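You operate a simulated robot arm through the tools that you are given. There is no shell and no other tool. Be economical: measure what you need, move in short steps, check, and stop when the job is done.

You run a simulated robot arm. Do the job below in one go: nothing can be reset, and whatever is moved stays where it is left.

## Task
Touch up the bare spot on the big wheel with the green paint.
Fine: brush back in its cup, lid back on the pot. A coat counts when it lies all over at full strength: go over it till it gets no stronger.

Only the result counts: the job must be done as asked and must still hold three seconds after the hand-in. Knocking over, shifting, dropping, spilling or breaking anything else fails it. Lids that push on must go on centred and level and be pressed home; caps that screw on are set level and turned clockwise until they are tight.

## Robot
A 7-joint arm with a two-finger parallel gripper, fixed in place. Base frame: the origin is at the foot of the arm, x ahead of it, y to its left, z up; the work surface is at about z = 80. Units: cm, degrees, N and s.
With the tool pointing down near the work surface it reaches from about 24 to 68 cm from the base axis. Its first joint turns from -66.0 to 66.0 degrees. Payload 2.4 kg.
The tool frame sits at the grasp point between the pads (the TCP): z along the fingers, y along the line on which they close. The tips reach 3 cm beyond it. Largest opening 9.4 cm; finger width 2.8, thickness 1; the body of the gripper, 5 by 9.6 cm, starts 5.5 cm behind the TCP.
Orientation is that of the tool frame in the base frame, as a unit quaternion [w, x, y, z]. With the fingers straight down and closing along the base's y, the tool's x points along the base's -x, its y along +y and its z along -z.

## Interface
- The arm moves only by the tool apply_moves. Its argument "deltas" is text: rows parted by semicolons, each of 7 numbers parted by spaces: the opening, from 0 (shut) to 1 (fully open), then the shift along the tool's x, y, z in cm, then the turn, a rotation vector about the tool's x, y, z in degrees. In form: gripper dx dy dz rx ry rz; .... A call has 1 to 8 rows; each row is the pose to reach, as a shift and turn from the pose commanded when the call began, along the tool's axes at that moment. Each row takes 0.2 s and may step no farther than 5 cm and 8.6 degrees from the row before; otherwise, or with a gripper value out of range, the whole call is refused. Where a pose cannot be reached the arm comes as near as it can. A force on the tool above 40 N (or 10 N above the force at the start of the call, whichever is more), or a blocked arm, ends the call early, and 0.2 s more pass. The fingers move at their own pace (about 15.3 cm/s each) and stop on an object; they squeeze with about 38 N. The grip force told is the motor's: it shows also when the fingers shut on nothing. Time passes only in rows, and 0.2 s behind the last, so rows that repeat a pose let the fingers close. It gives the time, the measured TCP pose, the force on the tool (base axes), the opening and the grip force at its end, in the units of the frame above (readings bear some noise), with the torque about the TCP (base axes, N m) and any sound that the robot's microphone picked up, and new pictures: "show" is both (left out), scene, wrist or none.
- Cameras (640 x 400 px; columns grow to the right, rows downward): "scene" is fixed at [4.54, 48.47, 143.85]; the picture's right is [-0.63, -0.77, 0.00], its down [-0.47, 0.39, -0.79] and it looks along [0.61, -0.50, -0.61] (base axes); focal length 348 px, centre (320, 200). "wrist" rides on the gripper at [7.6, 1.4, -10.2] in the tool frame; the picture's right is [-0.18, 0.98, 0.00], its down [-0.75, -0.14, -0.64] and it looks along [-0.63, -0.12, 0.77] (tool axes); focal length 243 px, centre (320, 200).
- pixel_to_xyz(camera, pixels): for up to 12 pixels [column, row] of the newest picture of that camera ("zoom" is the newest enlarged one), the place [x, y, z] in the base frame of the surface seen there, good to about 0.3 cm. No time passes.
- enlarge(camera, box): a new picture of the part [left, top, right, bottom] of that camera's present view, enlarged. No time passes.
- job_done(): hands the job in; it is judged then, once.

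Keep the steps short. Do not move on a guess: measure, check each grasp and each placing, and mend mistakes. In all there are 80 turns and 200 pictures (those below and enlarged ones count). Leave the gripper open and the arm clear of the work at the hand-in unless told otherwise, and finish with a single line.

The tools are called by a JSON object that holds its "api" and its "payload". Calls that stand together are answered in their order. apply_moves: Moves the arm, as the interface text tells. Its arguments: {"type":"object","properties":{"deltas":{"type":"string"},"show":{"type":"string","enum":["both","scene","wrist","none"]}},"required":["deltas"]} The other tools are called the same way: pixel_to_xyz (camera, pixels) gives the place of the surface under pixels of a picture; enlarge (camera, box) takes an enlarged picture of a part of a camera's view; job_done () hands the job in.

At the start:

```text
t: 0.0
tool_pos: [46.77, 5.16, 119.54]
ee_rot: [0.0, 0.0, 1.0, 0.001]
wrist_force: [-0.3, 0.3, -0.2]
ft_torque: [0.02, 0.03, 0.05]
width: 9.4
gripper_force: 0.0
```

scene: 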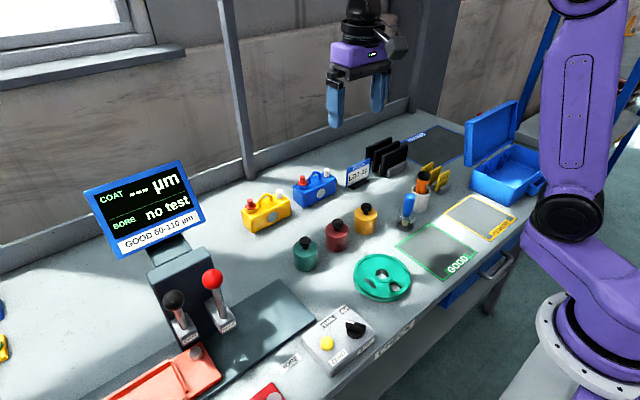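
wrist: 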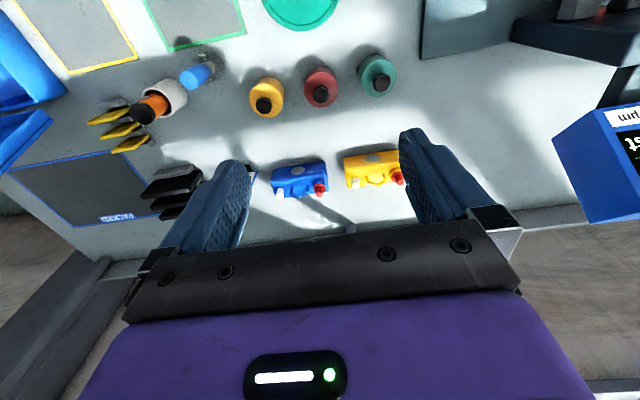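

I see three pots (green, red, yellow) with black-knobbed lids, a cup with brushes and the green wheel. I'll enlarge these areas first.

{"api": "enlarge", "payload": {"camera": "scene", "box": [280, 190, 440, 310]}}

{"api": "enlarge", "payload": {"camera": "scene", "box": [380, 150, 460, 240]}}

{"api": "enlarge", "payload": {"camera": "wrist", "box": [60, 0, 420, 225]}}

```text
3.33 times, centred on (360, 250) of scene
```

zoom: 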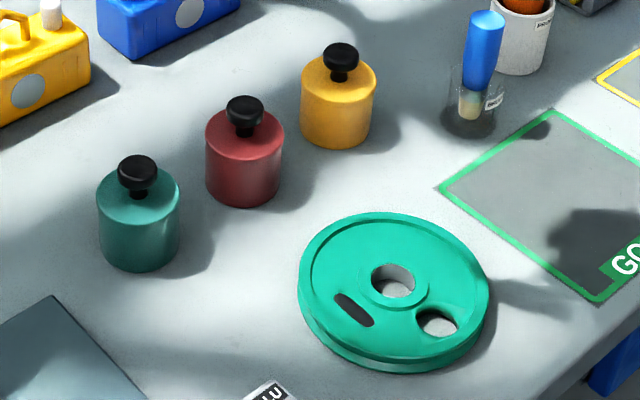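

```text
4.44 times, centred on (420, 195) of scene
```

zoom: 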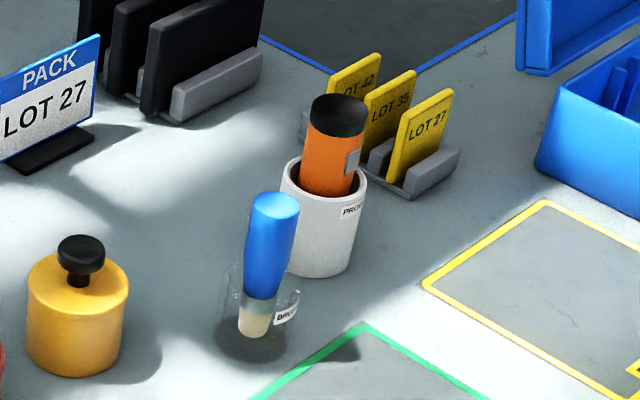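

```text
1.78 times, centred on (240, 112) of wrist
```

zoom: 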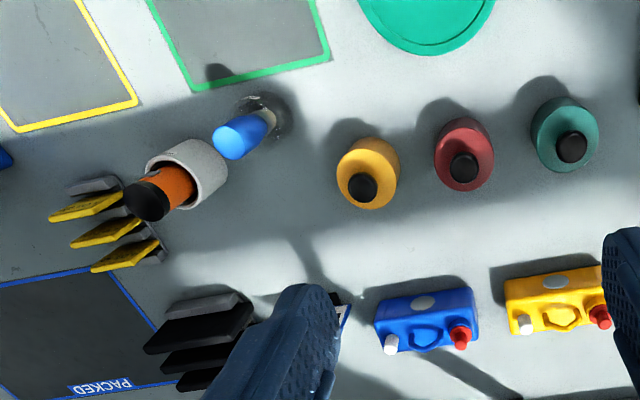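

The blue brush leans in a clear cup. The wheel's bare spot looks like the dark slot at about (368,274). Now I'll measure the key points.

{"api": "pixel_to_xyz", "payload": {"camera": "scene", "pixels": [[306, 241], [306, 233], [314, 237], [306, 262], [408, 198], [407, 206], [404, 222], [368, 277], [363, 271], [373, 283], [378, 268], [389, 286]]}}

{"api": "pixel_to_xyz", "payload": {"camera": "wrist", "pixels": [[382, 82], [378, 60], [358, 76], [397, 76], [190, 78], [208, 72], [212, 62], [196, 58], [378, 98]]}}

{"api": "enlarge", "payload": {"camera": "scene", "box": [350, 245, 414, 305]}}

{"api": "enlarge", "payload": {"camera": "scene", "box": [390, 185, 430, 230]}}

```text
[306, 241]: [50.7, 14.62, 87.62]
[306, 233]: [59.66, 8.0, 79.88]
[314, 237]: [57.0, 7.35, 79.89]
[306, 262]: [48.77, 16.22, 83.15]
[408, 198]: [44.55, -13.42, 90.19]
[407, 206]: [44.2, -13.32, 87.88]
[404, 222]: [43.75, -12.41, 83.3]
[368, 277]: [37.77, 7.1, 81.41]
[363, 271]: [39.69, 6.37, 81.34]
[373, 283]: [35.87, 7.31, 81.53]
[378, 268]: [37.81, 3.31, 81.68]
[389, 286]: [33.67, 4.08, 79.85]
```

```text
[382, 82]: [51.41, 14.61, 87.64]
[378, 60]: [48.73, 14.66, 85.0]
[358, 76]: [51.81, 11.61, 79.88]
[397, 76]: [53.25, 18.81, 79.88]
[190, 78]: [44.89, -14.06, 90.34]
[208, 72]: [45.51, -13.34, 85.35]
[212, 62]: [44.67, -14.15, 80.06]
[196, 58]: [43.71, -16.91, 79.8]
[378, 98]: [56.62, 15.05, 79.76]
```

```text
6.67 times, centred on (382, 275) of scene
```

zoom: 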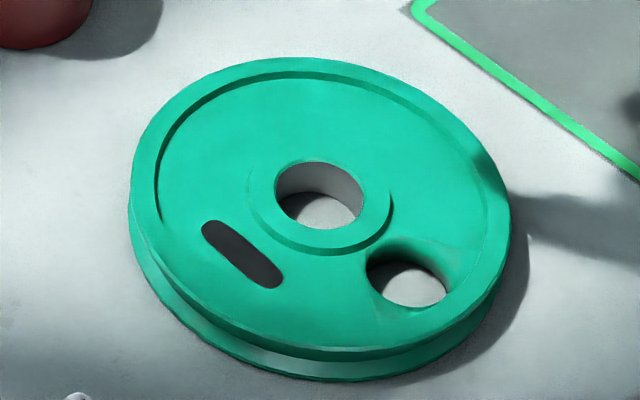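

```text
8.89 times, centred on (410, 208) of scene
```

zoom: 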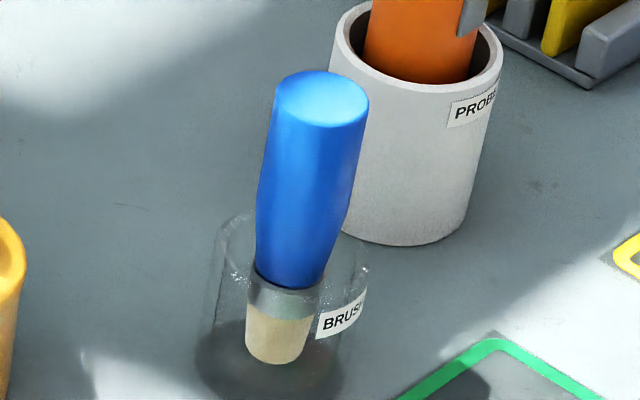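

The spot is a dark slot with rounded ends. Next I'll move to above the green pot at (50.6, 14.6), at about z = 101, to look at its lid.

{"api": "apply_moves", "payload": {"deltas": "1 -0.8 1.9 3.7 0 0 0;1 -1.6 3.8 7.4 0 0 0;1 -2.4 5.7 11.1 0 0 0;1 -3.2 7.6 14.8 0 0 0;1 -3.9 9.45 18.5 0 0 0"}}

{"api": "enlarge", "payload": {"camera": "wrist", "box": [220, 0, 420, 150]}}

{"api": "enlarge", "payload": {"camera": "scene", "box": [280, 220, 360, 280]}}

```text
t: 1.2
tool_pos: [50.61, 14.69, 100.92]
ee_rot: [-0.001, 0.0, 1.0, 0.0]
wrist_force: [0.0, -0.4, 0.1]
ft_torque: [0.01, 0.01, 0.0]
width: 9.4
gripper_force: 0.1
```

scene: 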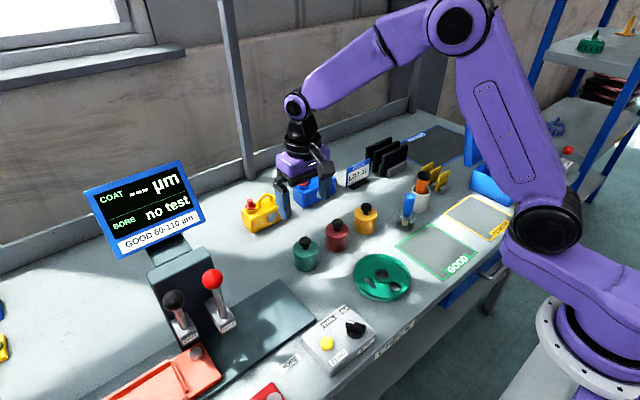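
wrist: 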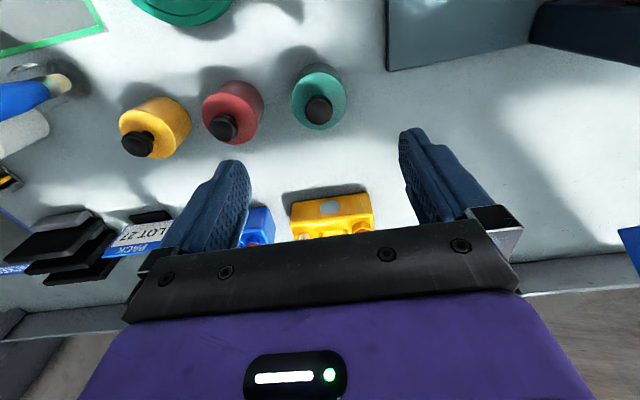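

```text
2.67 times, centred on (320, 75) of wrist
```

zoom: 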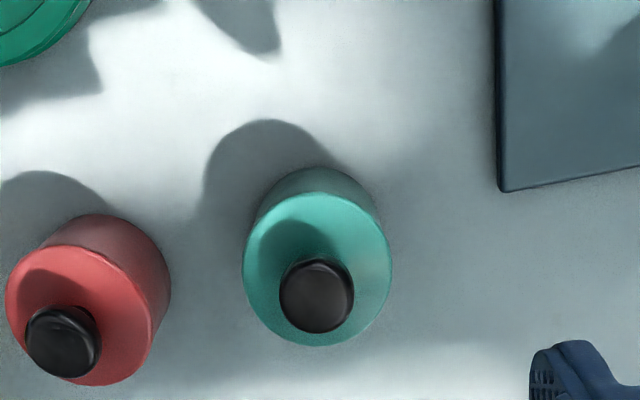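

```text
6.67 times, centred on (320, 250) of scene
```

zoom: 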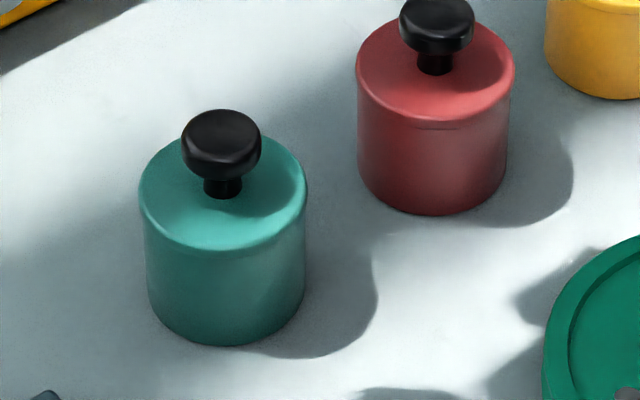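

The lid is smooth with a mushroom knob. I'll measure the knob and rim more exactly.

{"api": "pixel_to_xyz", "payload": {"camera": "wrist", "pixels": [[319, 110], [308, 110], [330, 110], [319, 100], [319, 121], [293, 100], [344, 100], [319, 76], [312, 127], [295, 110], [343, 110], [319, 69]]}}

{"api": "pixel_to_xyz", "payload": {"camera": "zoom", "pixels": [[222, 130], [190, 140], [253, 140], [222, 165], [222, 190], [222, 232], [150, 200], [296, 195], [225, 336], [222, 255]]}}

```text
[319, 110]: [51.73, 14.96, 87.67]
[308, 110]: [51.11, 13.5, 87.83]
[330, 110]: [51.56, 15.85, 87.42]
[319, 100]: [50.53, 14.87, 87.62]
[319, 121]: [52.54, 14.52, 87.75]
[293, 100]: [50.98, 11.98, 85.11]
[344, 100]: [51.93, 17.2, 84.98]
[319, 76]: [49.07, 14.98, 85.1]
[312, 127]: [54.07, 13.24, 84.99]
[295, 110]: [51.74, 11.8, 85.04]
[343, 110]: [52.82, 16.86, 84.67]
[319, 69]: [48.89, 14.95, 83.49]
```

```text
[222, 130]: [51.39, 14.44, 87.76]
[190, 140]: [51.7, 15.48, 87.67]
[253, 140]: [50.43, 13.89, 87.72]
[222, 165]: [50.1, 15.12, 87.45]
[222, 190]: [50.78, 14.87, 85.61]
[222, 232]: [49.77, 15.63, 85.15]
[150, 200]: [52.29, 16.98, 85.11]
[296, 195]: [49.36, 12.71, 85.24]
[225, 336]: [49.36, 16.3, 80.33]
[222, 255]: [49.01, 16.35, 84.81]
```

The knob is centred at about (51.45, 14.7), its top is at z = 87.7 and the lid top is at 85. I'll descend with half-open fingers so the tips stay at z = 85.4, clear of the lid.

{"api": "apply_moves", "payload": {"deltas": "0.5 -0.8 0 4 0 0 0;0.5 -0.85 0 8 0 0 0;0.5 -0.85 0 11 0 0 0;0.5 -0.85 0 12.5 0 0 0;0.5 -0.85 0 12.5 0 0 0"}}

{"api": "enlarge", "payload": {"camera": "scene", "box": [260, 200, 360, 280]}}

```text
t: 2.4
tool_pos: [51.58, 14.76, 88.43]
ee_rot: [0.0, 0.0, 1.0, 0.0]
wrist_force: [0.1, 0.4, -0.1]
ft_torque: [0.0, -0.02, -0.02]
width: 4.69
gripper_force: 0.1
```

scene: 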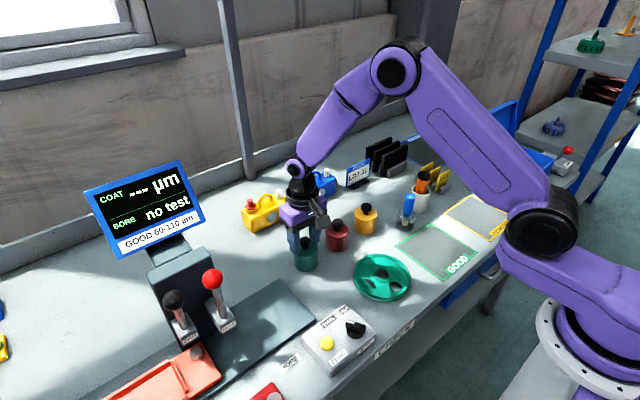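
wrist: 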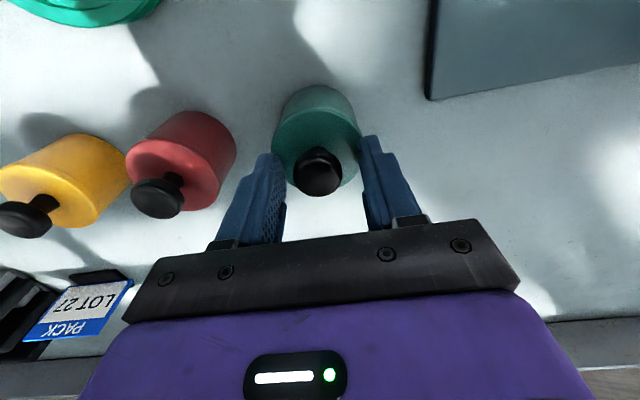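

```text
5.00 times, centred on (310, 240) of scene
```

zoom: 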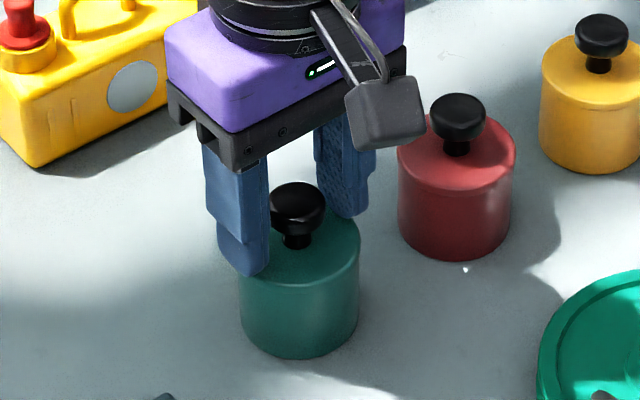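

The knob sits between the finger ends. I'll close on it.

{"api": "apply_moves", "payload": {"deltas": "0 0 0 0 0 0 0;0 0 0 0 0 0 0;0 0 0 0 0 0 0", "show": "wrist"}}

{"api": "enlarge", "payload": {"camera": "scene", "box": [260, 200, 360, 280]}}

```text
t: 3.2
tool_pos: [51.56, 14.56, 88.5]
ee_rot: [-0.001, 0.0, 1.0, 0.0]
wrist_force: [-0.5, 1.0, -0.4]
ft_torque: [0.03, 0.02, 0.0]
width: 2.56
gripper_force: 37.5
heard: snap
```

wrist: 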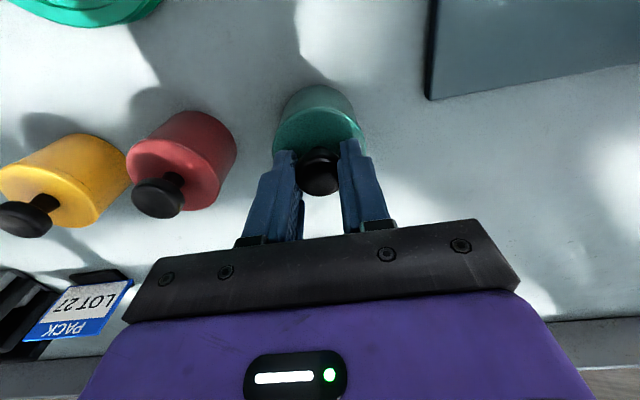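

```text
5.00 times, centred on (310, 240) of scene
```

zoom: 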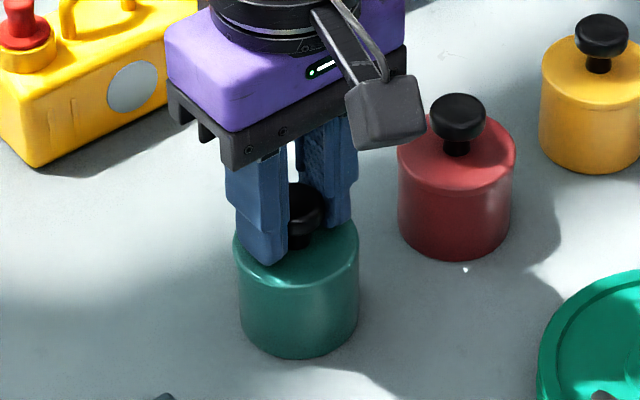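

The grip holds (2.56 cm wide) and a snap was heard, so the lid has probably come off its push fit. I'll lift slowly and watch the force.

{"api": "apply_moves", "payload": {"deltas": "0 0 0 -0.2 0 0 0;0 0 0 -0.5 0 0 0;0 0 0 -1 0 0 0;0 0 0 -1.5 0 0 0"}}

{"api": "enlarge", "payload": {"camera": "scene", "box": [260, 200, 360, 280]}}

```text
t: 4.2
tool_pos: [51.45, 14.53, 90.02]
ee_rot: [-0.001, 0.0, 1.0, 0.0]
wrist_force: [-0.6, -0.6, 0.2]
ft_torque: [0.02, -0.01, 0.04]
width: 2.58
gripper_force: 38.3
```

scene: 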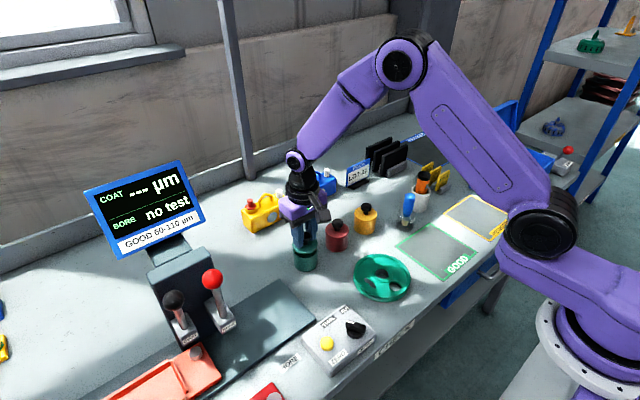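
wrist: 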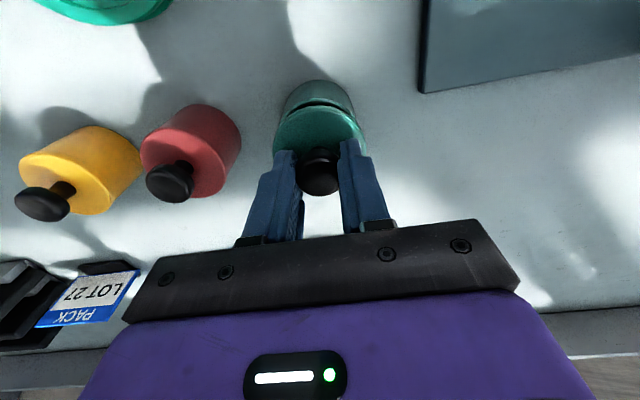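

```text
5.00 times, centred on (310, 240) of scene
```

zoom: 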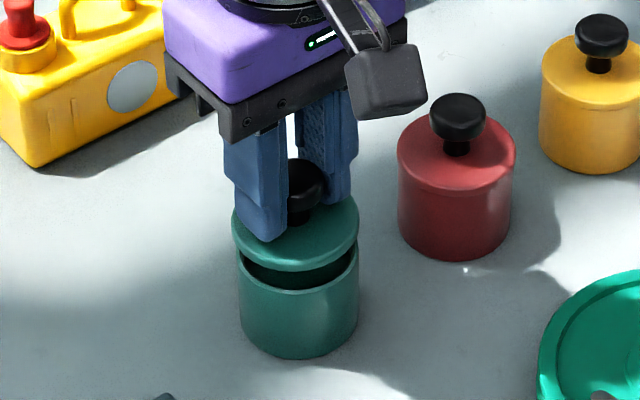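

The lid is free and level. I'll look for a clear spot on the bench to its left.

{"api": "pixel_to_xyz", "payload": {"camera": "scene", "pixels": [[255, 262], [270, 255], [240, 270], [275, 285], [250, 240]]}}

{"api": "apply_moves", "payload": {"deltas": "0 0 0 -3 0 0 0;0 0 0 -6 0 0 0;0 -2 4 -6 0 0 0;0 -4 8 -6 0 0 0;0 -4 9.5 -6 0 0 0;0 -4 9.5 -6 0 0 0"}}

{"api": "enlarge", "payload": {"camera": "scene", "box": [230, 180, 350, 280]}}

```text
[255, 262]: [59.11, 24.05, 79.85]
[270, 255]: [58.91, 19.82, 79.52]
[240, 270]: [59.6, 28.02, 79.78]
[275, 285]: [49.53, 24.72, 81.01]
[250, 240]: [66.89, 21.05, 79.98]
```

```text
t: 5.6
tool_pos: [55.5, 24.23, 96.1]
ee_rot: [0.0, 0.0, 1.0, 0.0]
wrist_force: [-0.9, 0.5, -0.5]
ft_torque: [-0.01, 0.0, -0.05]
width: 2.56
gripper_force: 37.8
```

scene: 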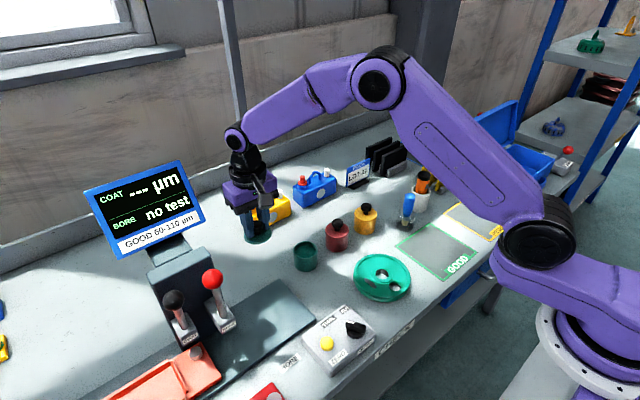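
wrist: 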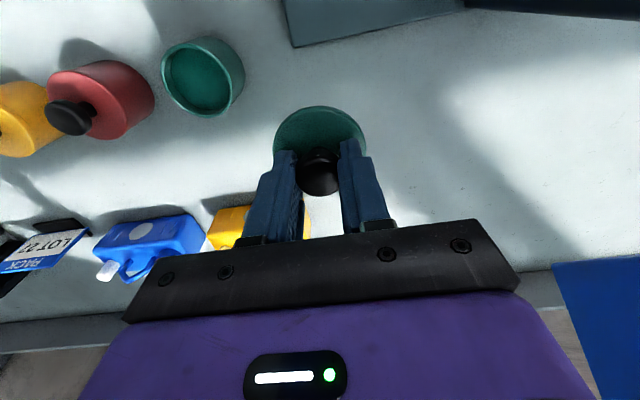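

```text
4.00 times, centred on (290, 230) of scene
```

zoom: 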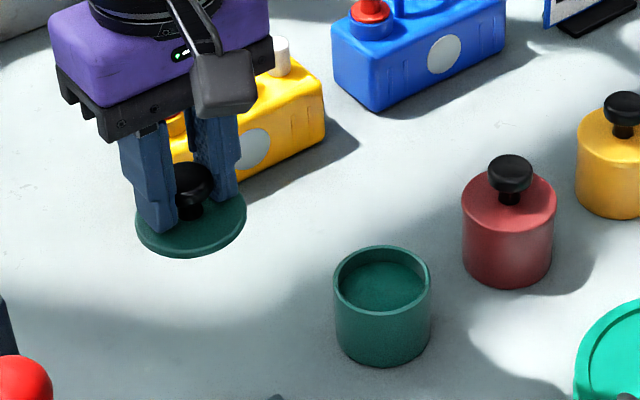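

The pot is open and its paint level shows. I'll measure the yellow canister's front, the slab's edge, the pot rim and the paint level.

{"api": "pixel_to_xyz", "payload": {"camera": "zoom", "pixels": [[290, 150], [245, 185], [255, 150], [285, 50], [380, 285], [340, 270], [425, 270], [382, 248], [382, 312], [190, 240], [165, 250]]}}

{"api": "pixel_to_xyz", "payload": {"camera": "wrist", "pixels": [[294, 46], [380, 30], [235, 215], [200, 80], [164, 75], [242, 70], [203, 38], [205, 112], [320, 120]]}}

```text
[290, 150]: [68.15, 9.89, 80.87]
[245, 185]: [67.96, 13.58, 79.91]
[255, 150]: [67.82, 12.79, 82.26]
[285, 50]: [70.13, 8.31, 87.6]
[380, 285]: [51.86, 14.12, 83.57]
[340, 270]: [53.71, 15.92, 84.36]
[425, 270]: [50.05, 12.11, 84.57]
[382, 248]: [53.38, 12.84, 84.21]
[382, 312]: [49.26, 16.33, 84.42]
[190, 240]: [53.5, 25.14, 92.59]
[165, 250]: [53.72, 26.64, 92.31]
```

```text
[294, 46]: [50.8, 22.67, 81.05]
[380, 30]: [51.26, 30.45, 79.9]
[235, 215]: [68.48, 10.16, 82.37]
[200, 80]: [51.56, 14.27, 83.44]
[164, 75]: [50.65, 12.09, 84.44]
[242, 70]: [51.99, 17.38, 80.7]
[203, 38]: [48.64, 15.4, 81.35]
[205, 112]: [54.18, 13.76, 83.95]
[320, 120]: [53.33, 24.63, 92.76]
```

The slab edge is at x ≈ 51. I'll go to (57.3, 24.2), lower to z ≈ 84.6, then feel for contact in small steps.

{"api": "apply_moves", "payload": {"deltas": "0 -1.8 0 0 0 0 0;0 -1.8 0 4 0 0 0;0 -1.8 0 8 0 0 0;0 -1.8 0 10.5 0 0 0;0 -1.8 0 11.2 0 0 0;0 -1.8 0 11.2 0 0 0"}}

{"api": "enlarge", "payload": {"camera": "scene", "box": [220, 220, 300, 280]}}

```text
t: 7.0
tool_pos: [57.08, 24.14, 84.73]
ee_rot: [0.0, 0.0, 1.0, 0.0]
wrist_force: [-0.8, -0.6, -0.8]
ft_torque: [0.0, -0.01, -0.02]
width: 2.54
gripper_force: 37.9
```

scene: 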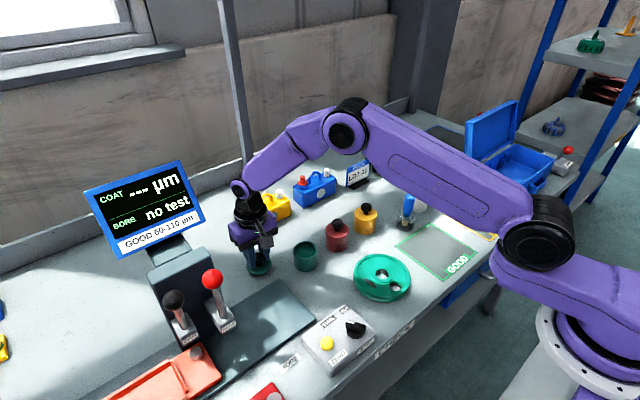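
wrist: 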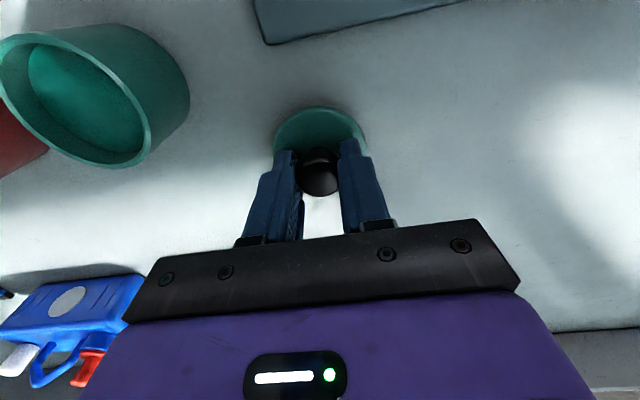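

```text
6.67 times, centred on (260, 250) of scene
```

zoom: 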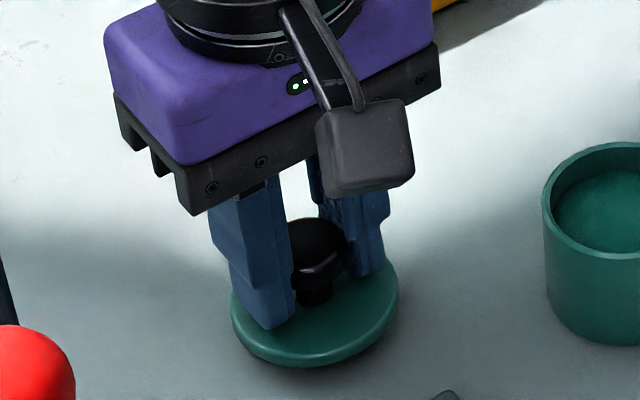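

The lid is just above the bench. I'll make small downward steps.

{"api": "apply_moves", "payload": {"deltas": "0 0 0 0.1 0 0 0;0 0 0 0.2 0 0 0;0 0 0 0.3 0 0 0;0 0 0 0.3 0 0 0", "show": "none"}}

```text
t: 8.0
tool_pos: [57.36, 24.14, 84.54]
ee_rot: [0.0, 0.0, 1.0, 0.001]
wrist_force: [-0.3, -0.2, -1.2]
ft_torque: [-0.01, 0.0, 0.01]
width: 2.57
gripper_force: 38.7
```

Nothing has touched yet. I'll go lower in fine steps.

{"api": "apply_moves", "payload": {"deltas": "0 0 0 0.1 0 0 0;0 0 0 0.2 0 0 0;0 0 0 0.2 0 0 0", "show": "none"}}

{"api": "enlarge", "payload": {"camera": "scene", "box": [230, 240, 290, 285]}}

```text
t: 8.8
tool_pos: [57.32, 24.13, 84.42]
ee_rot: [0.0, 0.0, 1.0, 0.0]
wrist_force: [0.2, -0.3, -0.5]
ft_torque: [0.01, 0.01, 0.01]
width: 2.56
gripper_force: 38.1
```

```text
8.89 times, centred on (260, 262) of scene
```

zoom: 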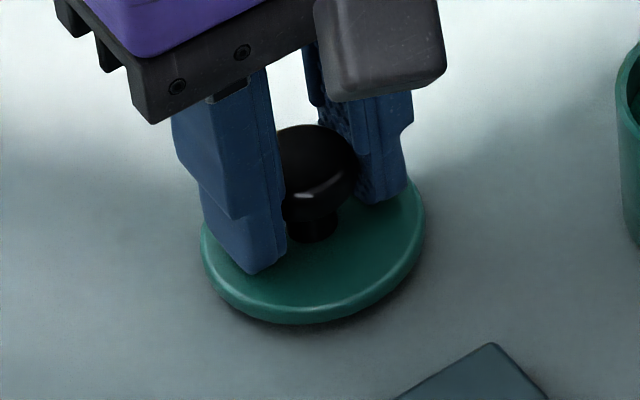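

{"api": "apply_moves", "payload": {"deltas": "0 0 0 0.1 0 0 0;0 0 0 0.2 0 0 0;0 0 0 0.3 0 0 0;0 0 0 0.3 0 0 0", "show": "none"}}

{"api": "enlarge", "payload": {"camera": "scene", "box": [230, 240, 290, 285]}}

```text
t: 9.8
tool_pos: [57.3, 24.19, 84.01]
ee_rot: [0.0, 0.001, 1.0, 0.0]
wrist_force: [0.3, 0.3, -1.4]
ft_torque: [0.01, 0.02, 0.01]
width: 2.59
gripper_force: 37.8
```

```text
8.89 times, centred on (260, 262) of scene
```

zoom: 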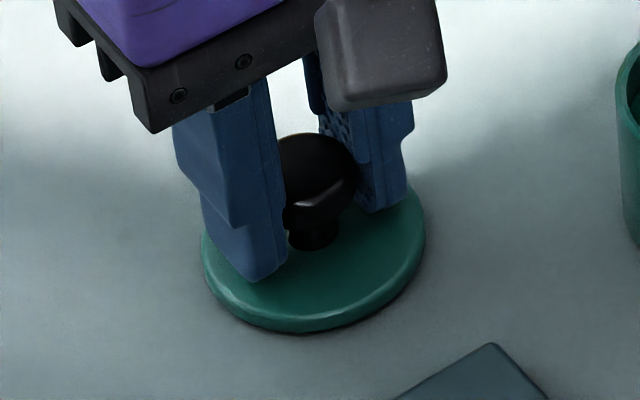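

The lid is about 0.2 cm off the bench. A little more.

{"api": "apply_moves", "payload": {"deltas": "0 0 0 0.1 0 0 0;0 0 0 0.2 0 0 0;0 0 0 0.25 0 0 0;0 0 0 0.25 0 0 0", "show": "none"}}

{"api": "enlarge", "payload": {"camera": "scene", "box": [230, 240, 290, 285]}}

```text
t: 10.8
tool_pos: [57.36, 24.18, 83.86]
ee_rot: [0.0, 0.0, 1.0, 0.0]
wrist_force: [-0.7, -1.4, 8.2]
ft_torque: [0.18, 0.06, 0.06]
width: 2.59
gripper_force: 37.7
```

```text
8.89 times, centred on (260, 262) of scene
```

zoom: 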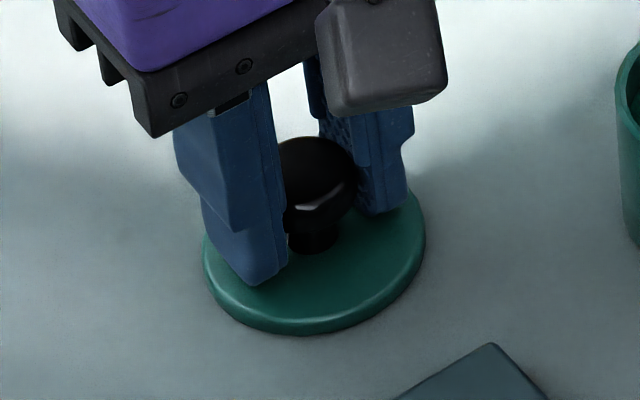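

The lid has touched the bench (8 N). I'll release it, rise and move toward the brush, stopping above it at (44.5, -13.7).

{"api": "apply_moves", "payload": {"deltas": "0.5 0 0 -0.05 0 0 0;0.5 0 0 -0.05 0 0 0;0.5 0 0 -4 0 0 0;0.5 0 0 -8 0 0 0;0.5 0 0 -13 0 0 0;0.5 0 0 -17 0 0 0", "show": "scene"}}

{"api": "apply_moves", "payload": {"deltas": "0.5 1.6 -4.7 0 0 0 0;0.5 3.2 -9.4 0 0 0 0;0.5 4.8 -14.1 0 0 0 0;0.5 6.4 -18.8 0 0 0 0;0.5 8 -23.5 0 0 0 0;0.5 9.6 -28.2 0 0 0 0;0.5 11.2 -32.9 0 0 0 0;0.5 12.8 -37.6 0 0 0 0"}}

{"api": "enlarge", "payload": {"camera": "scene", "box": [230, 220, 350, 300]}}

{"api": "enlarge", "payload": {"camera": "wrist", "box": [220, 0, 420, 150]}}

```text
t: 12.2
tool_pos: [57.18, 24.14, 100.85]
ee_rot: [0.0, 0.0, 1.0, 0.0]
wrist_force: [-0.3, -0.2, 0.8]
ft_torque: [0.01, 0.0, -0.01]
width: 4.73
gripper_force: 0.1
```

scene: 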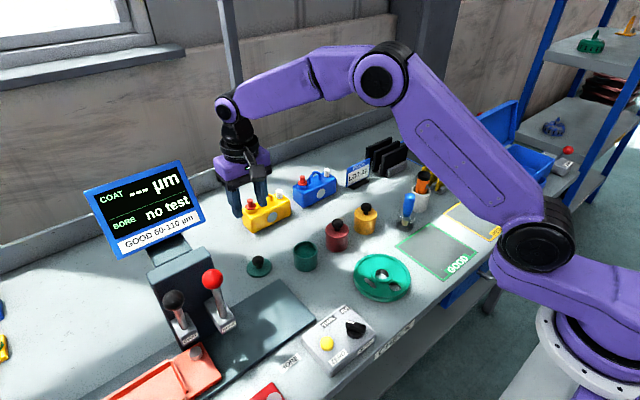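

```text
t: 14.0
tool_pos: [44.42, -13.44, 100.67]
ee_rot: [0.0, -0.002, 1.0, 0.0]
wrist_force: [0.0, -0.6, -0.8]
ft_torque: [0.02, 0.01, 0.0]
width: 4.7
gripper_force: 0.0
```

scene: 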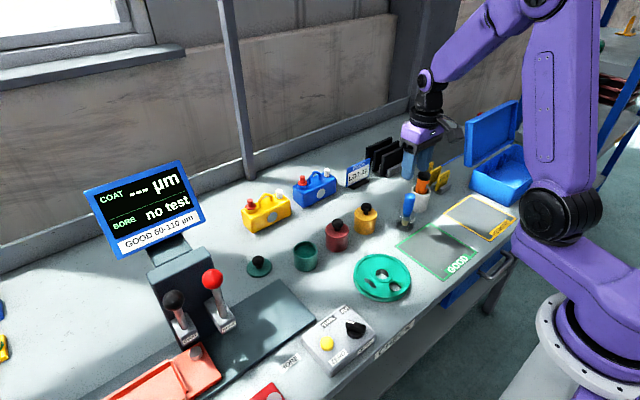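
wrist: 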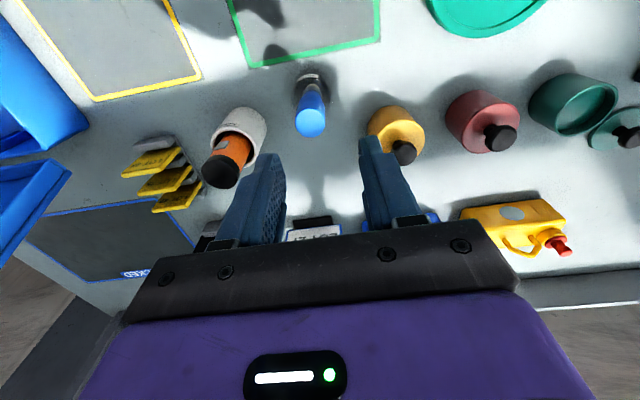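

```text
5.00 times, centred on (290, 260) of scene
```

zoom: 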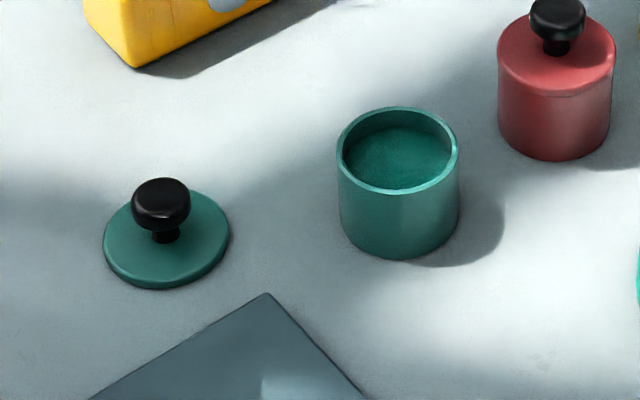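

```text
2.67 times, centred on (320, 75) of wrist
```

zoom: 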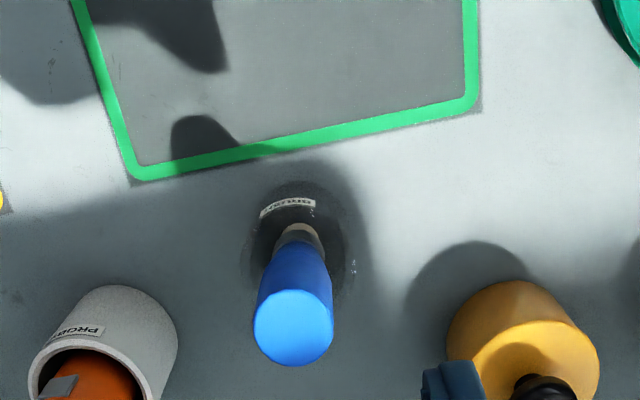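

Now I'll measure the brush top, its sides and the cup outline.

{"api": "pixel_to_xyz", "payload": {"camera": "zoom", "pixels": [[293, 327], [258, 327], [328, 327], [293, 296], [293, 358], [290, 260], [298, 240], [298, 228], [255, 250], [345, 250], [100, 290], [350, 270]]}}

{"api": "pixel_to_xyz", "payload": {"camera": "scene", "pixels": [[408, 196], [404, 205], [411, 205], [405, 215], [404, 220], [403, 225], [397, 214], [413, 218], [420, 195], [412, 196]]}}

{"api": "enlarge", "payload": {"camera": "scene", "box": [390, 180, 430, 230]}}

```text
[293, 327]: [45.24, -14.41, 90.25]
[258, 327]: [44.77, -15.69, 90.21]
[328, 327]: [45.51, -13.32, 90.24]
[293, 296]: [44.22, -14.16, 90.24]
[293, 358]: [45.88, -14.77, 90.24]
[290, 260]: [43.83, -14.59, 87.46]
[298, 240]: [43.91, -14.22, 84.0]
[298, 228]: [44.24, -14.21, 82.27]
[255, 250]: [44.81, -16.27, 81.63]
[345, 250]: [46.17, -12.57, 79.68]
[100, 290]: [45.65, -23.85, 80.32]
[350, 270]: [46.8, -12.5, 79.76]
```

```text
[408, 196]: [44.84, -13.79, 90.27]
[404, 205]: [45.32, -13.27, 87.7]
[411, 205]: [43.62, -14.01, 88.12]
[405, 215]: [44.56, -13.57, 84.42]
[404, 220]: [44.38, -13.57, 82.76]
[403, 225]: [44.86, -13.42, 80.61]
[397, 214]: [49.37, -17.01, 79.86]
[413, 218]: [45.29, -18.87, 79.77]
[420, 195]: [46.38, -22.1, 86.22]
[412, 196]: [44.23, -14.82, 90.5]
```

```text
8.00 times, centred on (410, 205) of scene
```

zoom: 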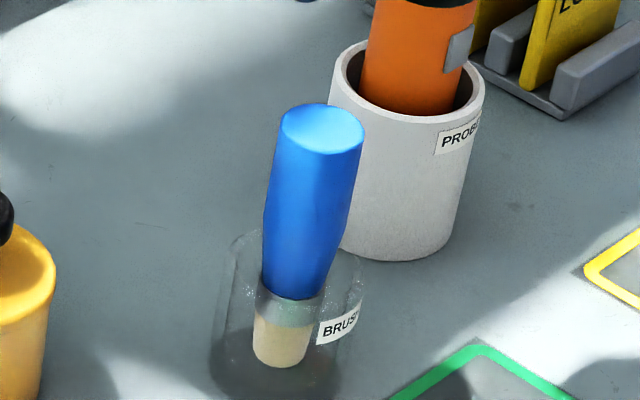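

The brush stands upright with its axis at about (45.1, -14.2). Its top is at z = 90.25 and its tip is near 80. I'll descend around the handle with the tips at about 85.4, above the glass rim.

{"api": "apply_moves", "payload": {"deltas": "0.5 -0.7 -0.75 0 0 0 0;0.5 -0.7 -0.75 4 0 0 0;0.5 -0.7 -0.75 8 0 0 0;0.5 -0.7 -0.75 11 0 0 0;0.5 -0.7 -0.75 12.3 0 0 0;0.5 -0.7 -0.75 12.3 0 0 0"}}

{"api": "enlarge", "payload": {"camera": "scene", "box": [380, 170, 440, 230]}}

{"api": "enlarge", "payload": {"camera": "wrist", "box": [220, 80, 420, 230]}}

```text
t: 15.4
tool_pos: [45.31, -14.07, 88.44]
ee_rot: [0.0, 0.001, 1.0, 0.0]
wrist_force: [-0.8, -0.2, 0.1]
ft_torque: [-0.01, -0.03, 0.0]
width: 4.7
gripper_force: 0.1
```

scene: 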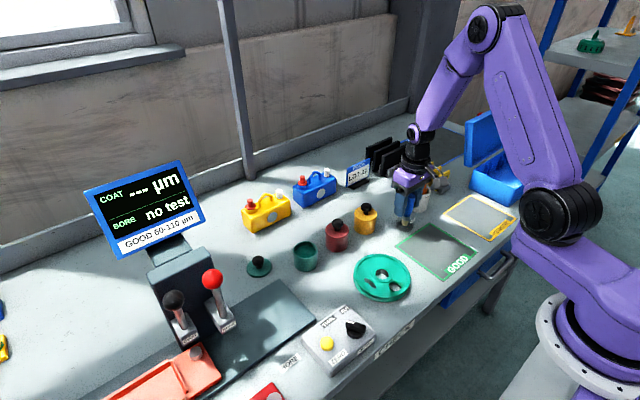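
wrist: 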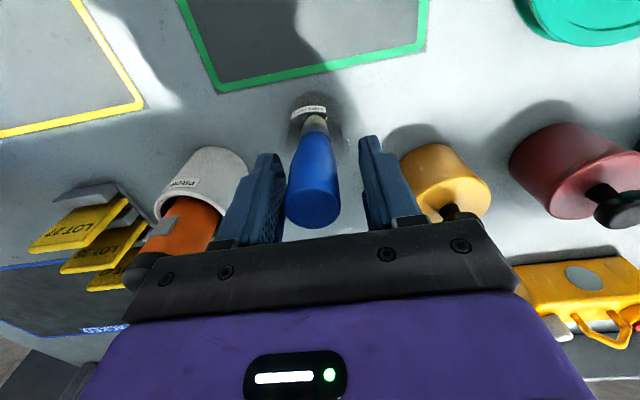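

```text
6.67 times, centred on (410, 200) of scene
```

zoom: 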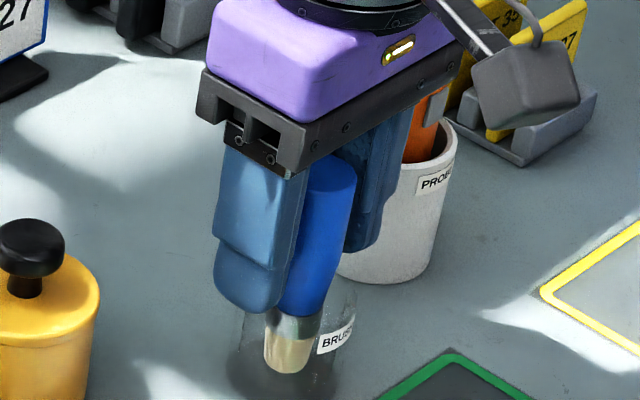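

```text
2.67 times, centred on (320, 155) of wrist
```

zoom: 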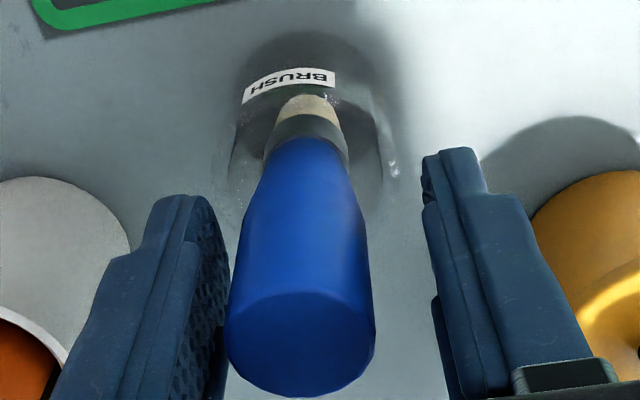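

The brush is about 0.45 cm nearer the -y finger, so I'll centre on it and then close.

{"api": "apply_moves", "payload": {"deltas": "0.5 0.1 -0.4 0 0 0 0;0.5 0.1 -0.4 0 0 0 0", "show": "wrist"}}

{"api": "enlarge", "payload": {"camera": "wrist", "box": [220, 80, 420, 230]}}

```text
t: 16.0
tool_pos: [45.08, -14.63, 88.63]
ee_rot: [-0.001, 0.001, 1.0, 0.0]
wrist_force: [-0.3, 0.1, 0.5]
ft_torque: [-0.02, 0.02, 0.01]
width: 4.69
gripper_force: 0.0
```

wrist: 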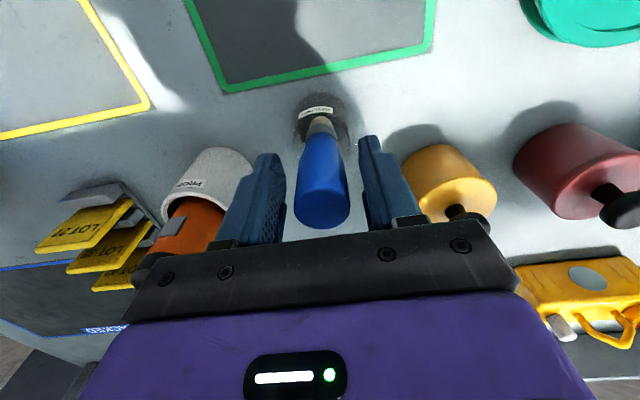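

```text
2.67 times, centred on (320, 155) of wrist
```

zoom: 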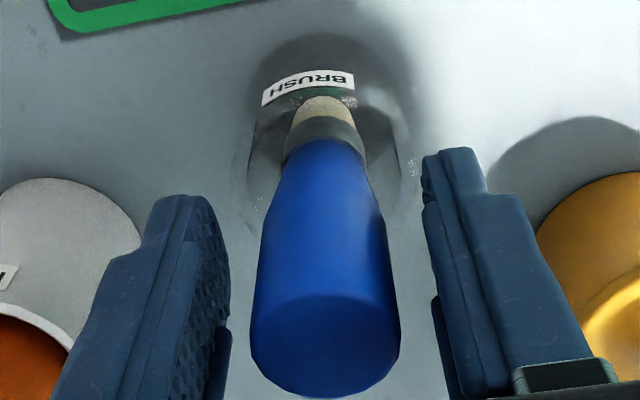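

It is centred now, so I'll close.

{"api": "apply_moves", "payload": {"deltas": "0.3 0 0 0 0 0 0;0.2 0 0 0 0 0 0;0 0 0 0 0 0 0;0 0 0 0 0 0 0", "show": "wrist"}}

{"api": "enlarge", "payload": {"camera": "wrist", "box": [220, 80, 420, 230]}}

{"api": "enlarge", "payload": {"camera": "scene", "box": [380, 170, 440, 230]}}

```text
t: 17.0
tool_pos: [45.0, -14.58, 88.4]
ee_rot: [0.0, 0.0, 1.0, 0.0]
wrist_force: [0.6, 0.0, 0.2]
ft_torque: [0.07, 0.02, 0.02]
width: 2.57
gripper_force: 38.3
```

wrist: 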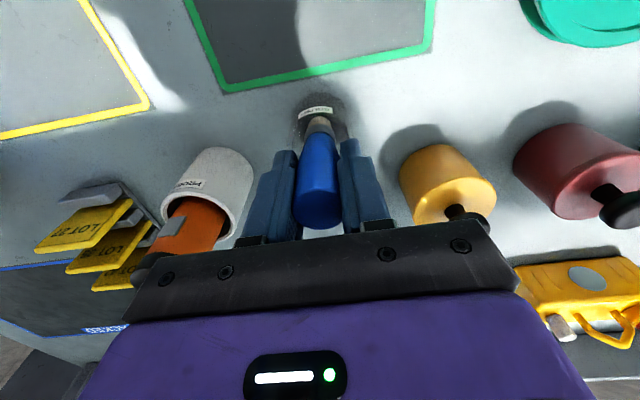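

```text
2.67 times, centred on (320, 155) of wrist
```

zoom: 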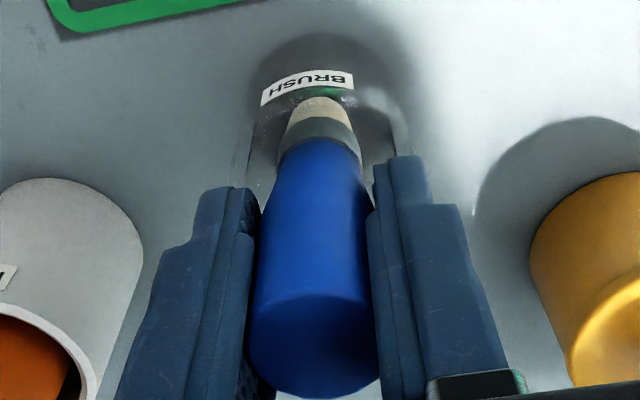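

```text
6.67 times, centred on (410, 200) of scene
```

zoom: 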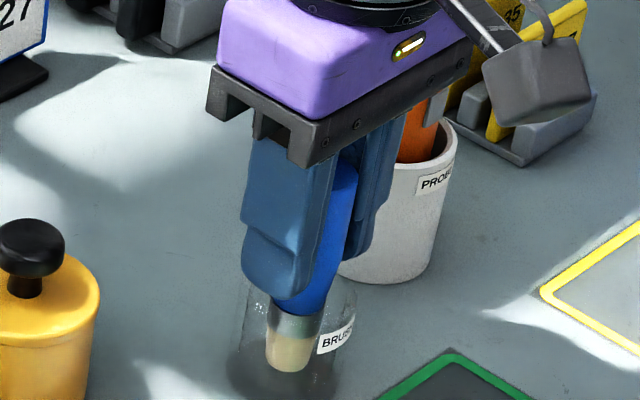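

The handle is gripped (2.57 cm wide). I'll lift straight up 12 cm.

{"api": "apply_moves", "payload": {"deltas": "0 0 0 -2 0 0 0;0 0 0 -5 0 0 0;0 0 0 -8 0 0 0;0 0 0 -12 0 0 0;0 0 0 -12 0 0 0"}}

{"api": "enlarge", "payload": {"camera": "scene", "box": [370, 140, 450, 230]}}

{"api": "enlarge", "payload": {"camera": "wrist", "box": [220, 50, 420, 230]}}

```text
t: 18.2
tool_pos: [45.1, -14.55, 100.57]
ee_rot: [0.0, 0.0, 1.0, 0.0]
wrist_force: [0.1, 0.6, -1.0]
ft_torque: [0.01, -0.01, -0.02]
width: 2.58
gripper_force: 38.4
```

scene: 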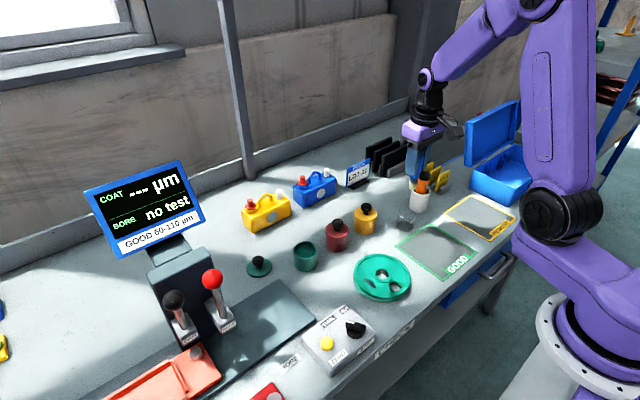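
wrist: 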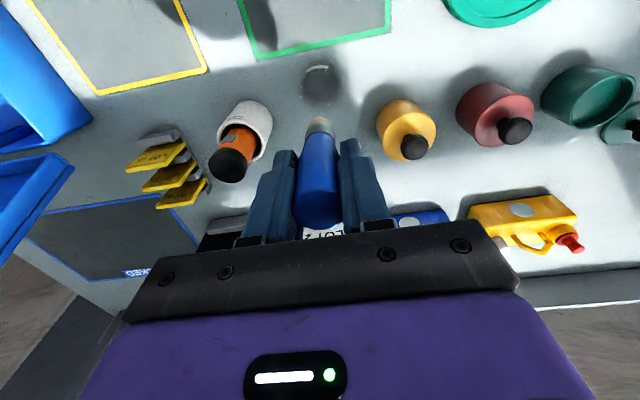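

```text
4.44 times, centred on (410, 185) of scene
```

zoom: 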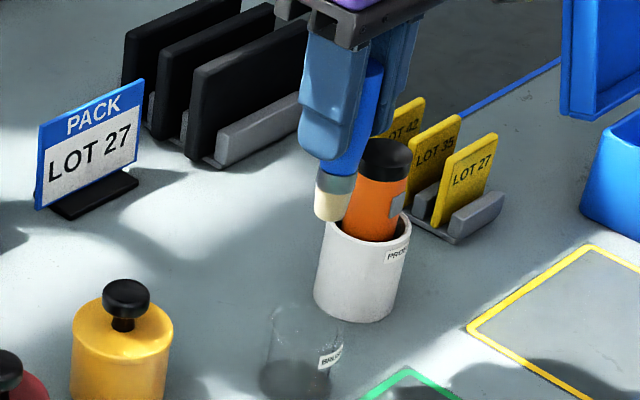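

```text
2.22 times, centred on (320, 140) of wrist
```

zoom: 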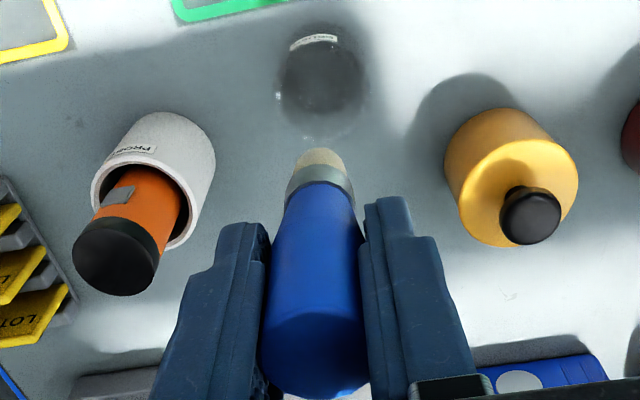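

The brush is out. I'll measure its tip in the hand and the cup position for the return.

{"api": "pixel_to_xyz", "payload": {"camera": "zoom", "pixels": [[320, 155], [320, 165], [300, 158], [340, 158], [320, 300], [322, 92], [322, 45], [322, 125], [280, 90], [366, 90]]}}

{"api": "pixel_to_xyz", "payload": {"camera": "scene", "pixels": [[411, 190], [411, 193], [413, 188], [409, 190], [405, 222], [396, 222], [414, 222], [405, 214], [404, 228], [423, 187]]}}

{"api": "enlarge", "payload": {"camera": "scene", "box": [390, 170, 430, 200]}}

```text
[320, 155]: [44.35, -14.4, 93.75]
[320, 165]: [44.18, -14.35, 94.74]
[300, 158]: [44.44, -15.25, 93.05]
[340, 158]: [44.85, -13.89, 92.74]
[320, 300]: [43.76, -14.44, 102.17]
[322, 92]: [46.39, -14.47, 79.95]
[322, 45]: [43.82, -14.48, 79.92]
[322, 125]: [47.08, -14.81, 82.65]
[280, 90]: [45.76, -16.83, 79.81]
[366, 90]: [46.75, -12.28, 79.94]
```

```text
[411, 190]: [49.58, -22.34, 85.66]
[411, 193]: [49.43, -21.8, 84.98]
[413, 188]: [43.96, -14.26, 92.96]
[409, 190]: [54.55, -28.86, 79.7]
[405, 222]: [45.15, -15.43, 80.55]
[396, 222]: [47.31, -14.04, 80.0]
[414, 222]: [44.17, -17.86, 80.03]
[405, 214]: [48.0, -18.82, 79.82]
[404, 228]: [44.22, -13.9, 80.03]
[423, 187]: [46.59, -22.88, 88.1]
```

```text
13.33 times, centred on (410, 185) of scene
```

zoom: 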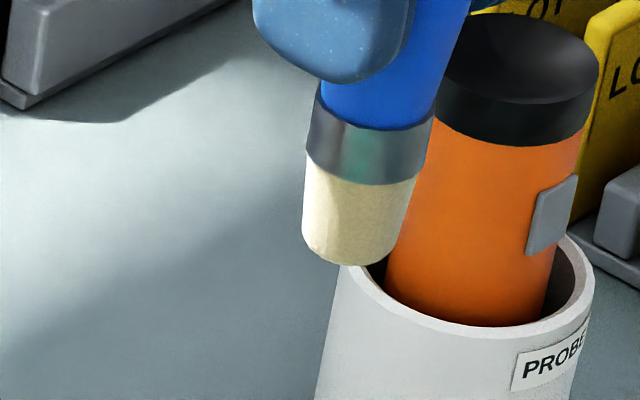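

The tip is about 8.2 cm below the TCP and on its axis. The cup is centred near (45.4, -14.5). Now I'll carry the brush over the green pot at (51.55, 14.4).

{"api": "apply_moves", "payload": {"deltas": "0 -0.92 4.14 0 0 0 0;0 -1.84 8.27 0 0 0 0;0 -2.76 12.4 0 0 0 0;0 -3.69 16.5 0 0 0 0;0 -4.6 20.7 0 0 0 0;0 -5.5 24.8 0 0 0 0;0 -6.45 28.95 0 0 0 0;0 -6.45 28.95 0 0 0 0"}}

{"api": "enlarge", "payload": {"camera": "scene", "box": [270, 190, 350, 280]}}

{"api": "enlarge", "payload": {"camera": "wrist", "box": [220, 30, 420, 180]}}

```text
t: 20.0
tool_pos: [51.48, 14.41, 100.61]
ee_rot: [0.0, 0.0, 1.0, 0.0]
wrist_force: [0.5, -0.3, -0.6]
ft_torque: [0.0, -0.02, 0.0]
width: 2.59
gripper_force: 38.1
```

scene: 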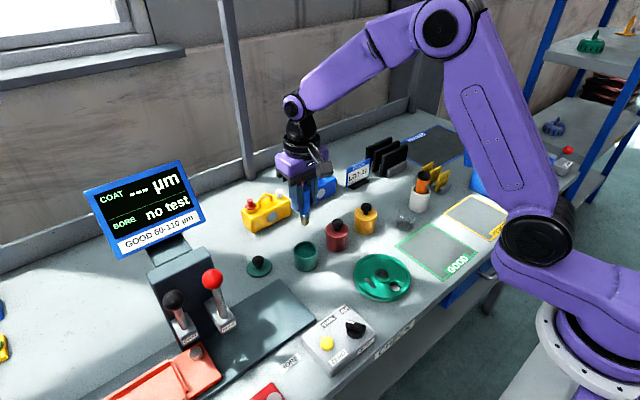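
wrist: 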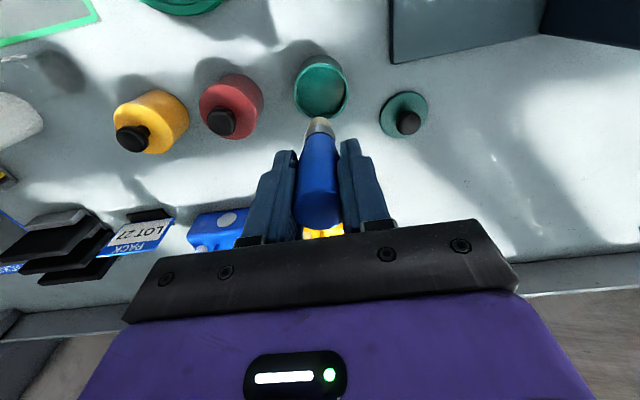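

```text
4.44 times, centred on (310, 235) of scene
```

zoom: 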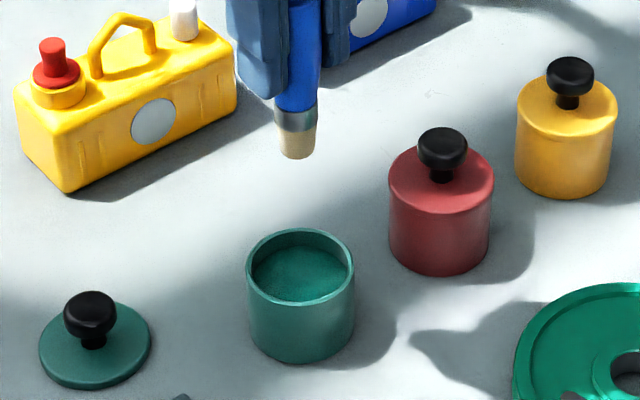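

```text
2.67 times, centred on (320, 105) of wrist
```

zoom: 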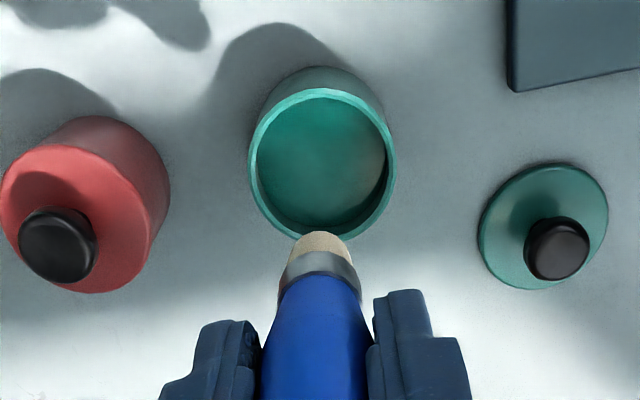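

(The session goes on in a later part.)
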